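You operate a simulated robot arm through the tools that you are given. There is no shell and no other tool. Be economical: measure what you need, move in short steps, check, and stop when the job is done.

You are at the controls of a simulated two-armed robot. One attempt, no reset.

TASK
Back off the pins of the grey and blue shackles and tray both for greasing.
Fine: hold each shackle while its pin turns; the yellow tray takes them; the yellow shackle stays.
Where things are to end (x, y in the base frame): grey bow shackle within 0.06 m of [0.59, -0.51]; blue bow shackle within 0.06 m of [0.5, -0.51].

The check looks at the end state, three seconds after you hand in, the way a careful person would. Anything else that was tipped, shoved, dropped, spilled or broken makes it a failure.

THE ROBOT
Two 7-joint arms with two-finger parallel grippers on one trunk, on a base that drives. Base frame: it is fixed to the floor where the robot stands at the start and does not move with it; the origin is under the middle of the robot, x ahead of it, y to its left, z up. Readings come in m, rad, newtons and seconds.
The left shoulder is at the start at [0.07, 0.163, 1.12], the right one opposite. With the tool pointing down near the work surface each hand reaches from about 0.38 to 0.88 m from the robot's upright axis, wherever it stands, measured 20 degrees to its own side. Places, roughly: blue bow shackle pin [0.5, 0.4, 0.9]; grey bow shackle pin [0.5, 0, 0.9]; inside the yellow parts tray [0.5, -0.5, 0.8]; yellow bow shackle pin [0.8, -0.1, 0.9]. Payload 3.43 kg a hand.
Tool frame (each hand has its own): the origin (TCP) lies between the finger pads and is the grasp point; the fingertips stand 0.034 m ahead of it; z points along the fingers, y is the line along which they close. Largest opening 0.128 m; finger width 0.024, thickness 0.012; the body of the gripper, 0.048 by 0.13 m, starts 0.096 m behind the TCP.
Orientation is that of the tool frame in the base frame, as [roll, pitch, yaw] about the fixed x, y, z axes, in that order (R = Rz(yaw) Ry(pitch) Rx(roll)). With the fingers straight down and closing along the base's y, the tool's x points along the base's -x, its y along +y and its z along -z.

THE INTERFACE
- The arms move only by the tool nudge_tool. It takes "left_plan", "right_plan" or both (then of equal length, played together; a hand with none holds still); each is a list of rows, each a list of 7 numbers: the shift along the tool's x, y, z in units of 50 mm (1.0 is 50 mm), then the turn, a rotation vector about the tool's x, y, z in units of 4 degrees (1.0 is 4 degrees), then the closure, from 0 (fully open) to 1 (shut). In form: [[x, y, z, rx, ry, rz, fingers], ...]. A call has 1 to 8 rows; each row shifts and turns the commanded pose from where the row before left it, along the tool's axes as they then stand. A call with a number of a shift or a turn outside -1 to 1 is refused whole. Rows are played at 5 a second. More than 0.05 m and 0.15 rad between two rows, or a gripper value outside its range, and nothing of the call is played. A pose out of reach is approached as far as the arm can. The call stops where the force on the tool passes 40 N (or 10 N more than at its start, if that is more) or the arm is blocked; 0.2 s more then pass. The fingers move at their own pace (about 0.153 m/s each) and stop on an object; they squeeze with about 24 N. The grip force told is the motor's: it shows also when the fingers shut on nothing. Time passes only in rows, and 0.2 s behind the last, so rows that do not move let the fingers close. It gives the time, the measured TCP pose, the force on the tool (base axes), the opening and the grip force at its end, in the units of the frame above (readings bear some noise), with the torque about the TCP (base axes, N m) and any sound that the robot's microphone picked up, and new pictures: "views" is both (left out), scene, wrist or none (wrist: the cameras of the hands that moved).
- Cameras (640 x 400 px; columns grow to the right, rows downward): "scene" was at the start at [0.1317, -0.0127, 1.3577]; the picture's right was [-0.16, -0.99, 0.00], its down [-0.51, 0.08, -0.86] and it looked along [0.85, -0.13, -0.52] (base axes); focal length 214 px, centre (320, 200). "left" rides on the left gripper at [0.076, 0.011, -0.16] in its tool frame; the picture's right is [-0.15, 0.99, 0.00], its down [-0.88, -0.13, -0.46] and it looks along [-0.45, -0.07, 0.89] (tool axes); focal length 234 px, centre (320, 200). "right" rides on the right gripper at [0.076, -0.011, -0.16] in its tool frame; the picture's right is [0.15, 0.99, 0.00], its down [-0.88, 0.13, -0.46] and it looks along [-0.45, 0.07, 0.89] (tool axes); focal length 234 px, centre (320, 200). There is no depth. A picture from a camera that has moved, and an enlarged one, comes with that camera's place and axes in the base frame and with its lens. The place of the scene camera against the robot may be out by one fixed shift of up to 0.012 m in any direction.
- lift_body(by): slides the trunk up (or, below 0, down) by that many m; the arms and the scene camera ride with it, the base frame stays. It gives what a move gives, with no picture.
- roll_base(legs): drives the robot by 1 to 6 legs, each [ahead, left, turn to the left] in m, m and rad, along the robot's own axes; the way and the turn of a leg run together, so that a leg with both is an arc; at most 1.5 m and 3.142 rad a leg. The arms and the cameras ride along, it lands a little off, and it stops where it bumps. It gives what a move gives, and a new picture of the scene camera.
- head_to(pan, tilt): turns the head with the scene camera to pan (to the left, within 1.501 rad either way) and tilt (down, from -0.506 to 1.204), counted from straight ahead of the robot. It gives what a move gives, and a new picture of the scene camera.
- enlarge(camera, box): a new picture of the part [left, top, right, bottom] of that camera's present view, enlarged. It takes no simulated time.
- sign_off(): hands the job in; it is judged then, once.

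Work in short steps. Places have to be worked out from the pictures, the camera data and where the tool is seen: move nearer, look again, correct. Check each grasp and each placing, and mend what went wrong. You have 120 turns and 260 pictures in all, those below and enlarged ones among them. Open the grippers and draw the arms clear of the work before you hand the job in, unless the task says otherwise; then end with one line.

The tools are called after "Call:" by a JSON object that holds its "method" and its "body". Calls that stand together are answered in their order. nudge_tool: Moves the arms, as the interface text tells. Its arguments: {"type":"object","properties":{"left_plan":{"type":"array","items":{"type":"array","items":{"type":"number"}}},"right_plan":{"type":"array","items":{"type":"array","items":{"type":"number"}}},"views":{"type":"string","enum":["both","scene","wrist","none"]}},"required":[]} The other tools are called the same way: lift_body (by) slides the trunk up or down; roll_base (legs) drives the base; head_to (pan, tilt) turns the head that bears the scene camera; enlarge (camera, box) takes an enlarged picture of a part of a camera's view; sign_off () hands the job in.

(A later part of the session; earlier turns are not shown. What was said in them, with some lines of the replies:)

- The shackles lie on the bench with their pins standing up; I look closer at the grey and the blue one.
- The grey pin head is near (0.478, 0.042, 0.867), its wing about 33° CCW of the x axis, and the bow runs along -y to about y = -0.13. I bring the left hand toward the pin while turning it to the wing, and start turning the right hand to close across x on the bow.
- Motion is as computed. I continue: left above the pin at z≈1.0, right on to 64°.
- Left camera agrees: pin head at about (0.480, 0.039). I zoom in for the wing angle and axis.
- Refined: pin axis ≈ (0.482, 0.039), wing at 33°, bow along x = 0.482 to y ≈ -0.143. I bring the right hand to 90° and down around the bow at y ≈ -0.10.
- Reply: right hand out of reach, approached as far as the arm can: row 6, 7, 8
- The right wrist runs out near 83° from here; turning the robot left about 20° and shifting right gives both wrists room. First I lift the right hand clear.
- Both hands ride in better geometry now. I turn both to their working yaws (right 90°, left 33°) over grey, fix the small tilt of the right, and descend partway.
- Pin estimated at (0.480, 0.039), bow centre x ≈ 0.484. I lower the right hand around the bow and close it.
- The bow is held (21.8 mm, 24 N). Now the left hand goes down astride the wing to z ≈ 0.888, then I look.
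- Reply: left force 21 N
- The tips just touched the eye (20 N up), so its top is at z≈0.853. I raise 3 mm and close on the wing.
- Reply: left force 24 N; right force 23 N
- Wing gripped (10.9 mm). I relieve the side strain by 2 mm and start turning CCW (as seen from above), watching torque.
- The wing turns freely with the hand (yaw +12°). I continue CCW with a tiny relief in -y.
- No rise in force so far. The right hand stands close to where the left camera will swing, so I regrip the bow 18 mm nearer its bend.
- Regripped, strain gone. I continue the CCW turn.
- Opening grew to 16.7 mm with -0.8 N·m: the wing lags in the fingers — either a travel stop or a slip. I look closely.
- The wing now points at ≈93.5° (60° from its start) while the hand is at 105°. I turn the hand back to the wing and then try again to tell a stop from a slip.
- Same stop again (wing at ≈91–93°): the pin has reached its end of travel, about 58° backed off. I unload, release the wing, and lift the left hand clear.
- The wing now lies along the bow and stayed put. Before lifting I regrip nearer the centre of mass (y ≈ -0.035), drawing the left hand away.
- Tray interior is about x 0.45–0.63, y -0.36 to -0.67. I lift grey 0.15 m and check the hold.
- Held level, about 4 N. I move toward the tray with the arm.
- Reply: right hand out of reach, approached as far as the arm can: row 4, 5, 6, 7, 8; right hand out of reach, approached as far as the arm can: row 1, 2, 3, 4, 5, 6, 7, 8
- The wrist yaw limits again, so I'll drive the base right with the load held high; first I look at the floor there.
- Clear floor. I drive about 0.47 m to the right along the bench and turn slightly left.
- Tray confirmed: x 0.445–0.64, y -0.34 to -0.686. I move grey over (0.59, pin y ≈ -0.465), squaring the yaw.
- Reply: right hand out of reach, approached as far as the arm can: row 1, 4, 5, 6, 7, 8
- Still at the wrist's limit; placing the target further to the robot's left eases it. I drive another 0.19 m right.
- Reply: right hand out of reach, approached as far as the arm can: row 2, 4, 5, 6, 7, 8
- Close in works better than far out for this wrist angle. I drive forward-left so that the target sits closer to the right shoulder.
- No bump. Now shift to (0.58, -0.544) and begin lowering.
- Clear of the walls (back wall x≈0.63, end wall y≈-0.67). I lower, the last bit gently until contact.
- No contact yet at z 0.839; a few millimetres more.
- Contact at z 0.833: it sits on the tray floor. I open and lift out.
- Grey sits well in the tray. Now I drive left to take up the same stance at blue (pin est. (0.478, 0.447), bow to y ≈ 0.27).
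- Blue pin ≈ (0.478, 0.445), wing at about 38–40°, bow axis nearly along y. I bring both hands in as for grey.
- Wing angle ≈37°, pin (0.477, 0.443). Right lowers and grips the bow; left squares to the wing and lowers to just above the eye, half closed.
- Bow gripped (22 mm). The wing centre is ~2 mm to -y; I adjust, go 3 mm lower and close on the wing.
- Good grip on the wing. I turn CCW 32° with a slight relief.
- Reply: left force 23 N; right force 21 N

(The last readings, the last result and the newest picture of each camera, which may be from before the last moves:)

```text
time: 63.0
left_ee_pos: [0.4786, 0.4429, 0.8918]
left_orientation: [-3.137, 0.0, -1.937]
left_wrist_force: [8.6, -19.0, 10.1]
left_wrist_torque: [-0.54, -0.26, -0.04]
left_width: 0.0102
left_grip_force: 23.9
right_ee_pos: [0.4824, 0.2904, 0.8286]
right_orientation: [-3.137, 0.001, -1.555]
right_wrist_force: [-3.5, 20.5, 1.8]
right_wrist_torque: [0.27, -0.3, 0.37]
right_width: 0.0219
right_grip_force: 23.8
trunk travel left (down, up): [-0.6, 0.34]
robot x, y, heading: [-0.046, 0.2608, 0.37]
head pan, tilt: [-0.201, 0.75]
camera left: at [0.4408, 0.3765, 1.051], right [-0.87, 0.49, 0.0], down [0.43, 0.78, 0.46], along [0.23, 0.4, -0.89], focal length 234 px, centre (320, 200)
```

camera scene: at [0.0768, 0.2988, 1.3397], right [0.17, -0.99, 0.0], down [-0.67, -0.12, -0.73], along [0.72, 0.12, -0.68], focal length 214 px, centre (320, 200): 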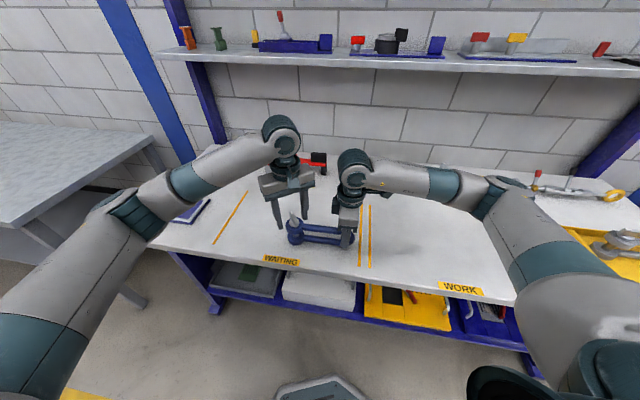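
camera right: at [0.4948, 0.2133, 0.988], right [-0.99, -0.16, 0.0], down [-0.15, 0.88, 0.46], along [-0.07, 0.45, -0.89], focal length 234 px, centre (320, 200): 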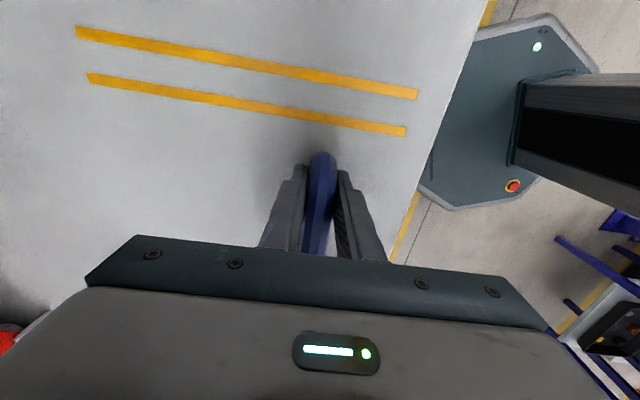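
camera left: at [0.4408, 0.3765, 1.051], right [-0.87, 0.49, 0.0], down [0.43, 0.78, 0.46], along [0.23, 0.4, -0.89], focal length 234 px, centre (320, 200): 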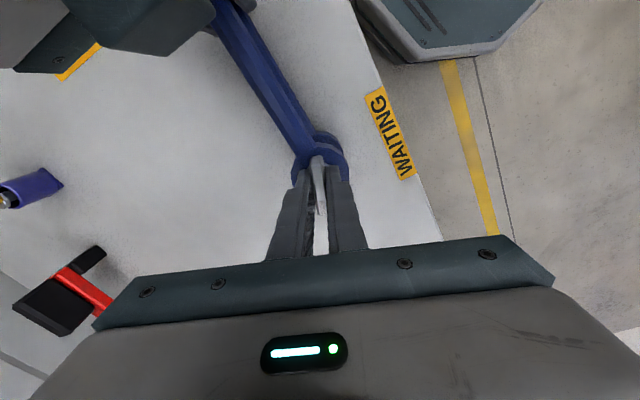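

Turning with the wing. I relieve the lateral strain and go on to about 97°.

Call:
{"method": "nudge_tool", "body": {"left_plan": [[0.03, -0.03, 0, 0, 0, 0, 1], [0, 0, 0, 0, 0, -1, 1], [0, 0, 0, 0, 0, -1, 1], [0, 0, 0, 0, 0, -1, 1], [0, 0, 0, 0, 0, -1, 1], [0, 0, 0, 0, 0, -1, 1], [0, 0, 0, 0, 0, -1, 1], [0, 0, 0, 0, 0, -1, 1]], "views": "wrist"}}

```text
time: 64.8
left_ee_pos: [0.4783, 0.4412, 0.891]
left_orientation: [-3.14, 0.0, -1.449]
left_wrist_force: [5.7, 4.1, 10.6]
left_wrist_torque: [0.09, -0.44, -0.64]
left_width: 0.0122
left_grip_force: 24.0
right_ee_pos: [0.4811, 0.2892, 0.8281]
right_orientation: [-3.137, -0.002, -1.556]
right_wrist_force: [-0.9, -0.5, 0.0]
right_wrist_torque: [0.4, 0.16, 0.69]
right_width: 0.0223
right_grip_force: 24.1
trunk travel left (down, up): [-0.6, 0.34]
robot x, y, heading: [-0.0461, 0.2654, 0.372]
head pan, tilt: [-0.201, 0.75]
camera left: at [0.4768, 0.3653, 1.0505], right [-1.0, 0.02, 0.0], down [0.02, 0.89, 0.46], along [0.01, 0.46, -0.89], focal length 234 px, centre (320, 200)
```

left: 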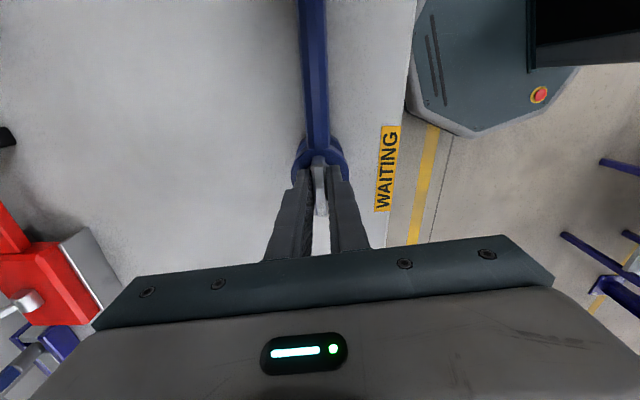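

Torque -0.64 and a widening opening: the stop is reached at about 94°. One more small push to be sure, then unload, release and lift.

Call:
{"method": "nudge_tool", "body": {"left_plan": [[0, 0, 0, 0, 0, -1, 1], [0, 0, 0, 0, 0, 1, 1], [0, 0, 0, 0, 0, 0.9, 1], [0, 0, 0, 0, 0, 0, 0.7], [0, 0, 0, 0, 0, 0, 0.5], [0, 0, -0.5, 0, 0, 0, 0.5], [0, 0, -1, 0, 0, 0, 0.3], [-0.3, 0, -1, 0, 0, 0, 0.2]], "views": "both"}}

Call:
{"method": "enlarge", "body": {"camera": "scene", "box": [250, 180, 390, 270]}}

```text
refused: row 8 steps farther than a row can; nothing moved
```

```text
4.44 times, centred on (320, 225) of scene
camera zoom: at [0.0764, 0.2985, 1.3397], right [0.17, -0.99, 0.0], down [-0.67, -0.12, -0.73], along [0.72, 0.12, -0.68], focal length 953 px, centre (320, 89)
```

zoom: 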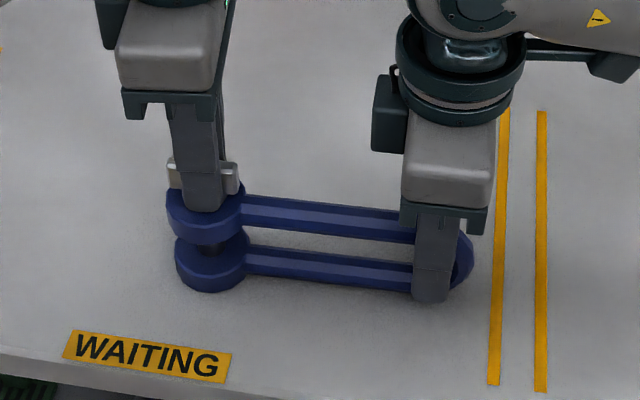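

The last row was too long; I resend it with a shorter step.

Call:
{"method": "nudge_tool", "body": {"left_plan": [[0, 0, 0, 0, 0, -1, 1], [0, 0, 0, 0, 0, 1, 1], [0, 0, 0, 0, 0, 0.9, 1], [0, 0, 0, 0, 0, 0, 0.7], [0, 0, 0, 0, 0, 0, 0.5], [0, 0, -0.5, 0, 0, 0, 0.5], [0, 0, -1, 0, 0, 0, 0.3], [-0.3, 0, -0.9, 0, 0, 0, 0.2]], "views": "scene"}}

Call:
{"method": "enlarge", "body": {"camera": "scene", "box": [250, 180, 390, 270]}}

```text
time: 66.6
left_ee_pos: [0.4769, 0.4591, 1.0138]
left_orientation: [-3.141, -0.001, -1.512]
left_wrist_force: [0.1, 0.9, -0.2]
left_wrist_torque: [0.02, 0.01, 0.0]
left_width: 0.1023
left_grip_force: 0.1
right_ee_pos: [0.4825, 0.2901, 0.8276]
right_orientation: [-3.139, -0.001, -1.554]
right_wrist_force: [-0.3, -0.6, -0.7]
right_wrist_torque: [0.04, 0.11, 0.12]
right_width: 0.0219
right_grip_force: 24.1
trunk travel left (down, up): [-0.6, 0.34]
robot x, y, heading: [-0.0444, 0.2656, 0.373]
head pan, tilt: [-0.201, 0.75]
camera scene: at [0.0761, 0.299, 1.3396], right [0.17, -0.99, 0.0], down [-0.67, -0.12, -0.73], along [0.72, 0.12, -0.68], focal length 214 px, centre (320, 200)
```

scene: 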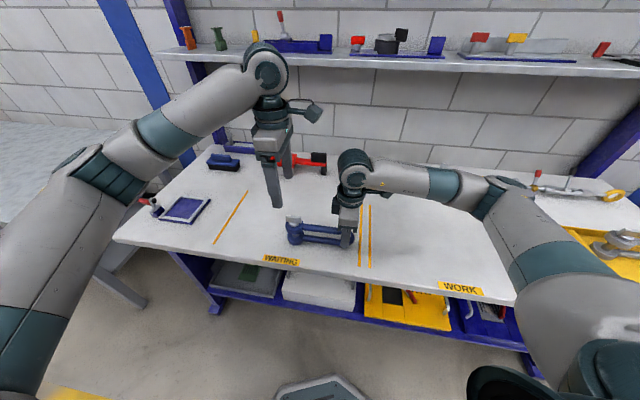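

```text
4.44 times, centred on (320, 225) of scene
camera zoom: at [0.0761, 0.299, 1.3396], right [0.17, -0.99, 0.0], down [-0.67, -0.12, -0.73], along [0.72, 0.12, -0.68], focal length 953 px, centre (320, 89)
```

zoom: 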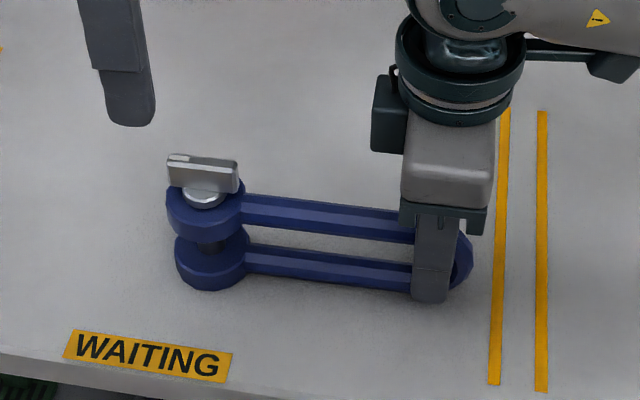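

Blue's wing is aligned with the bow, like grey's. I regrip near the centre of mass and move the left hand away.

Call:
{"method": "nudge_tool", "body": {"right_plan": [[0, 0, 0, 0, 0, 0, 0.7], [-0.38, 0, 0, 0, 0, 0, 0.65], [-0.38, 0, 0, 0, 0, 0, 0.65], [-0.38, 0, 0, 0, 0, 0, 0.65], [-0.38, 0, 0, 0, 0, 0, 0.65], [0, 0, 0, 0, 0, 0, 1], [0, 0, 0, 0, 0, 0, 1], [0, 0, 0, 0, 0, 0, 1]], "left_plan": [[-0.8, 0, -0.55, 0, 0, 0, 0], [-0.8, 0, -0.55, 0, 0, 0, 0], [-0.8, 0, -0.5, 0, 0, 0, 0], [0, 0, -0.4, 0, 0, 0, 0], [0, 0, 0, 0, 0, 0, 0], [0, 0, 0, 0, 0, 0, 0], [0, 0, 0, 0, 0, 0, 0], [0, 0, 0, 0, 0, 0, 0]], "views": "none"}}

Call:
{"method": "nudge_tool", "body": {"right_plan": [[0, 0, -0.3, 0, 0, 0, 1], [0, 0, -0.7, 0, 0, 0, 1], [0, 0, -1, 0, 0, 0, 1], [0, 0, -1, 0, 0, 0, 1], [0, 0, 0, 0, 0, 0, 1]], "views": "scene"}}

```text
time: 68.4
left_ee_pos: [0.4682, 0.577, 1.1117]
left_orientation: [-3.141, -0.001, -1.513]
left_wrist_force: [-0.8, 0.3, -0.2]
left_wrist_torque: [0.0, 0.02, 0.0]
left_width: 0.1281
left_grip_force: 0.0
right_ee_pos: [0.4801, 0.3672, 0.8286]
right_orientation: [-3.138, 0.0, -1.554]
right_wrist_force: [1.9, 1.6, 2.4]
right_wrist_torque: [-0.32, 0.06, 0.03]
right_width: 0.022
right_grip_force: 24.4
trunk travel left (down, up): [-0.6, 0.34]
robot x, y, heading: [-0.0455, 0.2642, 0.374]
head pan, tilt: [-0.201, 0.75]
```

```text
time: 69.6
left_ee_pos: [0.4698, 0.5768, 1.1112]
left_orientation: [3.14, 0.002, -1.511]
left_wrist_force: [0.6, -0.1, -0.2]
left_wrist_torque: [0.01, -0.01, -0.02]
left_width: 0.128
left_grip_force: 0.1
right_ee_pos: [0.4824, 0.3657, 0.9773]
right_orientation: [-3.14, -0.001, -1.555]
right_wrist_force: [0.4, -0.3, -4.2]
right_wrist_torque: [-0.05, 0.03, 0.01]
right_width: 0.0219
right_grip_force: 23.9
trunk travel left (down, up): [-0.6, 0.34]
robot x, y, heading: [-0.0464, 0.265, 0.375]
head pan, tilt: [-0.201, 0.75]
camera scene: at [0.0778, 0.2988, 1.3396], right [0.17, -0.99, 0.0], down [-0.67, -0.12, -0.73], along [0.72, 0.12, -0.68], focal length 214 px, centre (320, 200)
```

scene: 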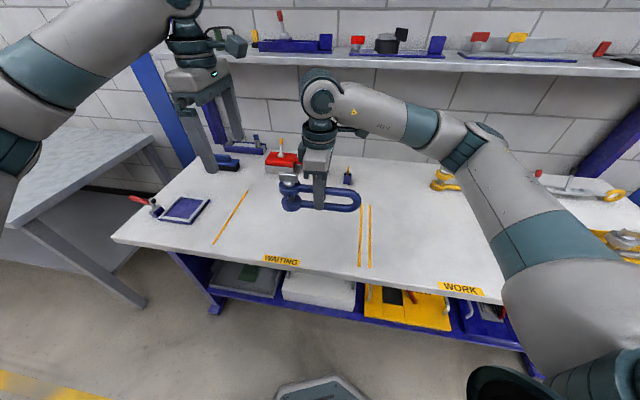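

Held level, ~4 N. Blue only needs a pure translation of about (0.013, -0.908), so I drive the base there.

Call:
{"method": "roll_base", "body": {"legs": [[-0.3205, -0.8497, 0]]}}

```text
time: 74.5
left_ee_pos: [0.4782, -0.3376, 1.1111]
left_orientation: [-3.141, 0.001, -1.494]
left_wrist_force: [-0.7, 0.3, 0.1]
left_wrist_torque: [0.03, 0.01, 0.01]
left_width: 0.1281
left_grip_force: 0.0
right_ee_pos: [0.4928, -0.5488, 0.9773]
right_orientation: [-3.138, 0.0, -1.538]
right_wrist_force: [-0.1, -0.5, -5.1]
right_wrist_torque: [-0.08, 0.01, 0.0]
right_width: 0.0222
right_grip_force: 24.1
trunk travel left (down, up): [-0.6, 0.34]
robot x, y, heading: [-0.0318, -0.6552, 0.392]
head pan, tilt: [-0.201, 0.75]
camera scene: at [0.0901, -0.6224, 1.3397], right [0.19, -0.98, 0.0], down [-0.67, -0.13, -0.73], along [0.72, 0.14, -0.68], focal length 214 px, centre (320, 200)
```

scene: 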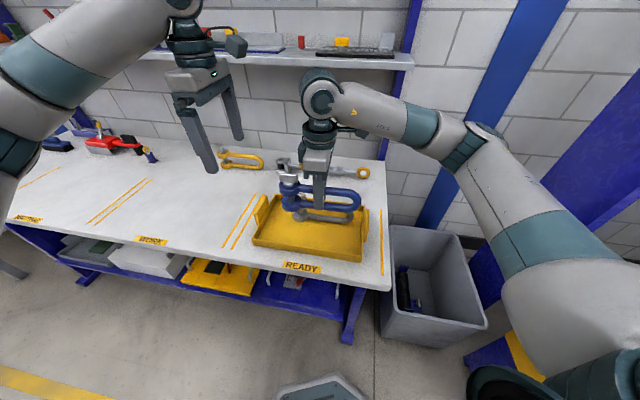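

Landed close. I square the yaw, shift 6 mm, and lower to z ≈ 0.885 to look.

Call:
{"method": "nudge_tool", "body": {"right_plan": [[-0.06, -0.02, 0, 0, 0, 0.25, 1], [-0.06, -0.02, 0.3, 0, 0, 0.2, 1], [0, 0, 0.5, 0, 0, 0, 1], [0, 0, 0.5, 0, 0, 0, 1], [0, 0, 0.5, 0, 0, 0, 1], [0, 0, 0, 0, 0, 0, 1]], "views": "both"}}

Call:
{"method": "enlarge", "body": {"camera": "scene", "box": [230, 150, 400, 270]}}

```text
time: 75.9
left_ee_pos: [0.4775, -0.3372, 1.1106]
left_orientation: [3.14, -0.001, -1.493]
left_wrist_force: [0.5, -0.4, 0.0]
left_wrist_torque: [0.02, 0.01, -0.01]
left_width: 0.1278
left_grip_force: 0.1
right_ee_pos: [0.4962, -0.5444, 0.8861]
right_orientation: [-3.14, 0.0, -1.569]
right_wrist_force: [-0.4, 0.2, -3.2]
right_wrist_torque: [-0.06, 0.01, 0.0]
right_width: 0.0218
right_grip_force: 23.9
trunk travel left (down, up): [-0.6, 0.34]
robot x, y, heading: [-0.0322, -0.6603, 0.389]
head pan, tilt: [-0.201, 0.75]
camera scene: at [0.0897, -0.6222, 1.3397], right [0.19, -0.98, 0.0], down [-0.67, -0.13, -0.73], along [0.72, 0.14, -0.68], focal length 214 px, centre (320, 200)
camera right: at [0.5066, -0.6199, 1.0461], right [-0.99, -0.15, 0.0], down [-0.13, 0.88, 0.46], along [-0.06, 0.45, -0.89], focal length 234 px, centre (320, 200)
```

scene: 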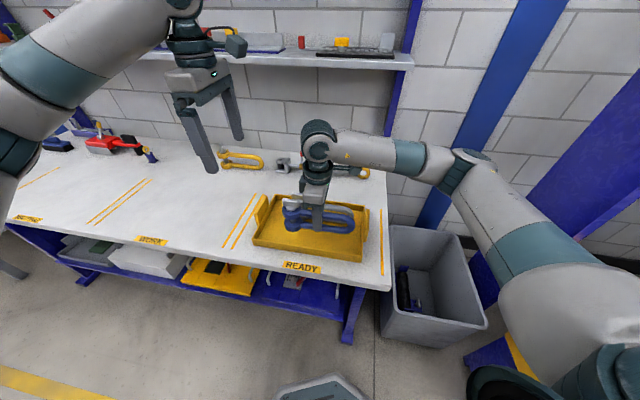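
right: 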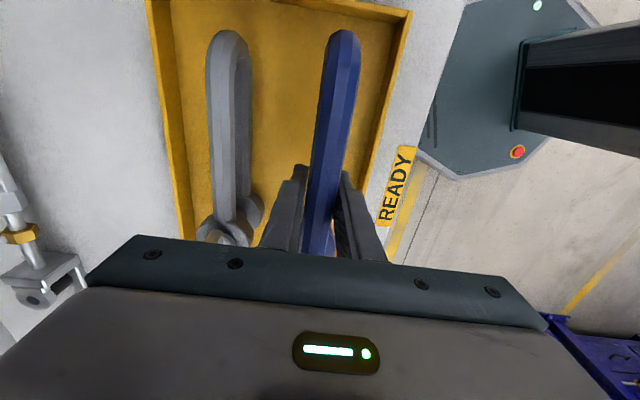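

```text
3.33 times, centred on (315, 210) of scene
camera zoom: at [0.0897, -0.6222, 1.3397], right [0.19, -0.98, 0.0], down [-0.67, -0.13, -0.73], along [0.72, 0.14, -0.68], focal length 715 px, centre (337, 167)
```

zoom: 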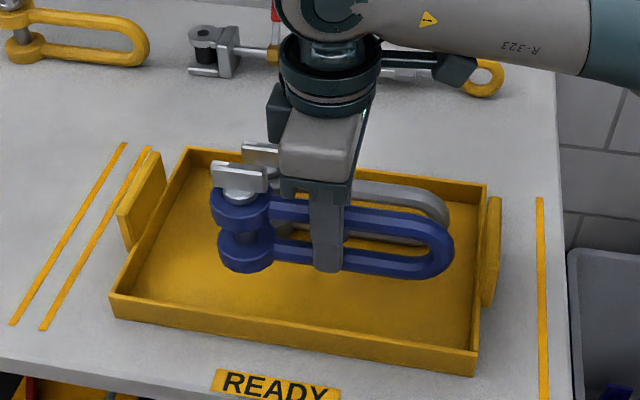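

Clear of grey and the walls. I lower to the floor of the tray.

Call:
{"method": "nudge_tool", "body": {"right_plan": [[0, 0, 0.4, 0, 0, 0, 1], [0, 0, 0.4, 0, 0, 0, 1], [0, 0, 0.14, 0, 0, 0, 1], [0, 0, 0.06, 0, 0, 0, 1], [0, 0, 0.06, 0, 0, 0, 1], [0, 0, 0, 0, 0, 0, 1]], "views": "none"}}

```text
time: 77.3
left_ee_pos: [0.4773, -0.3381, 1.1111]
left_orientation: [-3.141, 0.0, -1.493]
left_wrist_force: [0.0, -0.8, -0.5]
left_wrist_torque: [-0.01, -0.01, 0.0]
left_width: 0.1277
left_grip_force: 0.1
right_ee_pos: [0.4954, -0.5406, 0.8349]
right_orientation: [-3.137, 0.0, -1.568]
right_wrist_force: [-0.1, -1.2, -5.1]
right_wrist_torque: [-0.07, -0.01, 0.03]
right_width: 0.0223
right_grip_force: 24.2
trunk travel left (down, up): [-0.6, 0.34]
robot x, y, heading: [-0.0321, -0.6594, 0.391]
head pan, tilt: [-0.201, 0.75]
```

Call:
{"method": "nudge_tool", "body": {"right_plan": [[0, 0, 0.04, 0, 0, 0, 1], [0, 0, 0.02, 0, 0, 0, 1], [0, 0, 0, 0, 0, 0, 1]], "views": "none"}}

```text
time: 78.1
left_ee_pos: [0.4783, -0.3382, 1.111]
left_orientation: [-3.141, 0.0, -1.493]
left_wrist_force: [0.6, -0.1, -0.5]
left_wrist_torque: [-0.01, 0.0, -0.01]
left_width: 0.1279
left_grip_force: 0.0
right_ee_pos: [0.4948, -0.5415, 0.8329]
right_orientation: [-3.139, -0.002, -1.569]
right_wrist_force: [1.0, -0.5, -0.3]
right_wrist_torque: [-0.1, 0.0, -0.02]
right_width: 0.0217
right_grip_force: 24.0
trunk travel left (down, up): [-0.6, 0.34]
robot x, y, heading: [-0.028, -0.6539, 0.389]
head pan, tilt: [-0.201, 0.75]
```

The weight is now on the tray (load gone). I open and lift out.

Call:
{"method": "nudge_tool", "body": {"right_plan": [[0, 0, 0, 0, 0, 0, 0.8], [0, 0, 0, 0, 0, 0, 0.65], [0, 0, 0, 0, 0, 0, 0.65], [0, 0, -0.5, 0, 0, 0, 0.65], [0, 0, -1, 0, 0, 0, 0.65], [0, 0, -1, 0, 0, 0, 0.5], [0, 0, -1, 0, 0, 0, 0.3], [0, 0, -1, 0, 0, 0, 0]], "views": "both"}}

Call:
{"method": "enlarge", "body": {"camera": "scene", "box": [200, 130, 400, 280]}}

```text
time: 79.9
left_ee_pos: [0.4768, -0.3382, 1.112]
left_orientation: [-3.14, 0.0, -1.495]
left_wrist_force: [-0.4, -0.2, 1.0]
left_wrist_torque: [0.03, -0.03, -0.02]
left_width: 0.128
left_grip_force: 0.1
right_ee_pos: [0.4949, -0.5423, 1.0554]
right_orientation: [-3.137, 0.001, -1.569]
right_wrist_force: [-0.4, -1.0, 0.2]
right_wrist_torque: [0.0, -0.04, -0.04]
right_width: 0.1283
right_grip_force: 0.0
trunk travel left (down, up): [-0.6, 0.34]
robot x, y, heading: [-0.0294, -0.6554, 0.388]
head pan, tilt: [-0.201, 0.75]
camera scene: at [0.0887, -0.6218, 1.3397], right [0.19, -0.98, 0.0], down [-0.67, -0.13, -0.73], along [0.72, 0.14, -0.68], focal length 214 px, centre (320, 200)
camera right: at [0.5057, -0.6187, 1.2153], right [-0.99, -0.15, 0.0], down [-0.13, 0.88, 0.45], along [-0.06, 0.45, -0.89], focal length 234 px, centre (320, 200)
```

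scene: 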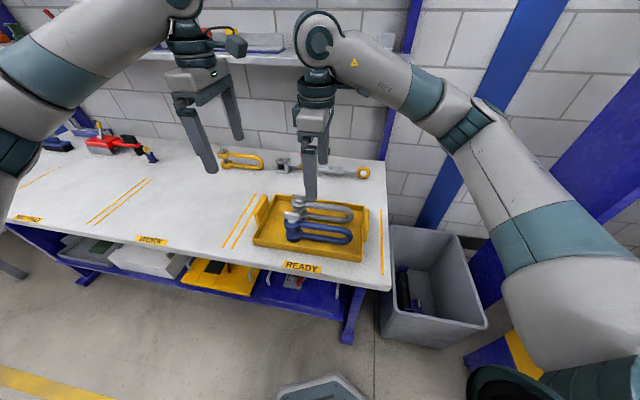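
right: 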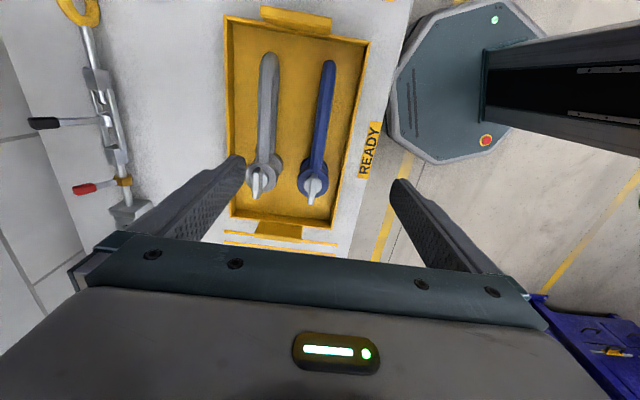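

```text
2.67 times, centred on (300, 205) of scene
camera zoom: at [0.0887, -0.6218, 1.3397], right [0.19, -0.98, 0.0], down [-0.67, -0.13, -0.73], along [0.72, 0.14, -0.68], focal length 572 px, centre (373, 187)
```

zoom: 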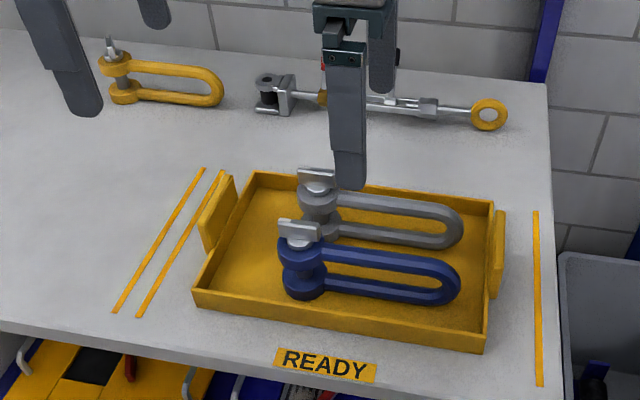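

Both pins are at about (0.585, -0.46) and (0.498, -0.464), bows running to y ≈ -0.64, so both shackles sit within tolerance; yellow is untouched. I back the robot away so the open hands are clear.

Call:
{"method": "roll_base", "body": {"legs": [[-0.23, 0.094, 0]]}}

Call:
{"method": "enlarge", "body": {"camera": "scene", "box": [200, 80, 440, 240]}}

```text
time: 81.7
left_ee_pos: [0.2252, -0.339, 1.1121]
left_orientation: [-3.141, -0.001, -1.498]
left_wrist_force: [0.8, -0.3, -0.5]
left_wrist_torque: [-0.01, -0.01, 0.03]
left_width: 0.1282
left_grip_force: 0.1
right_ee_pos: [0.2423, -0.5427, 1.0545]
right_orientation: [-3.138, 0.001, -1.571]
right_wrist_force: [-0.5, -0.1, 0.1]
right_wrist_torque: [-0.01, -0.03, -0.01]
right_width: 0.1282
right_grip_force: 0.0
trunk travel left (down, up): [-0.6, 0.34]
robot x, y, heading: [-0.2833, -0.6594, 0.391]
head pan, tilt: [-0.201, 0.75]
camera scene: at [-0.1635, -0.6227, 1.3397], right [0.19, -0.98, 0.0], down [-0.67, -0.13, -0.73], along [0.72, 0.14, -0.68], focal length 214 px, centre (320, 200)
```

scene: 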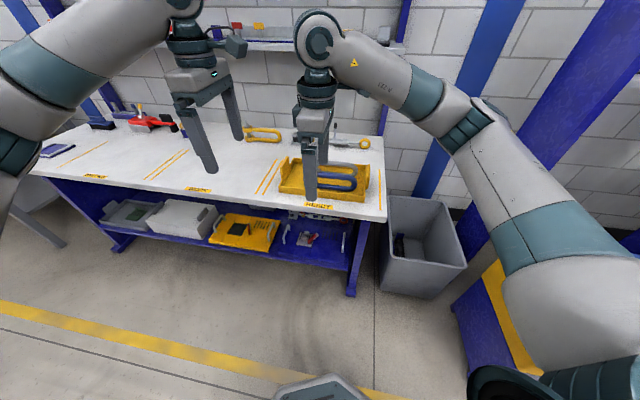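

```text
2.50 times, centred on (320, 160) of scene
camera zoom: at [-0.1635, -0.6227, 1.3397], right [0.19, -0.98, 0.0], down [-0.67, -0.13, -0.73], along [0.72, 0.14, -0.68], focal length 536 px, centre (320, 300)
```

zoom: 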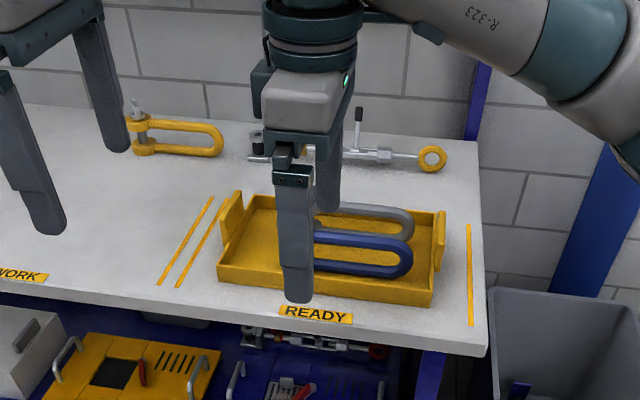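

Everything is in place, the hands are open and clear of the work; I hand in.

Call:
{"method": "sign_off", "body": {}}

```text
The job is handed in.
```

I backed off the pins of the grey and blue shackles about 58° counter-clockwise each, until they met a stop, and set both upright in the yellow tray. Pins read at about (0.585, -0.46) for grey and (0.498, -0.464) for blue, about 0.05 m from their targets. The yellow shackle was not touched, and both hands are open and clear.
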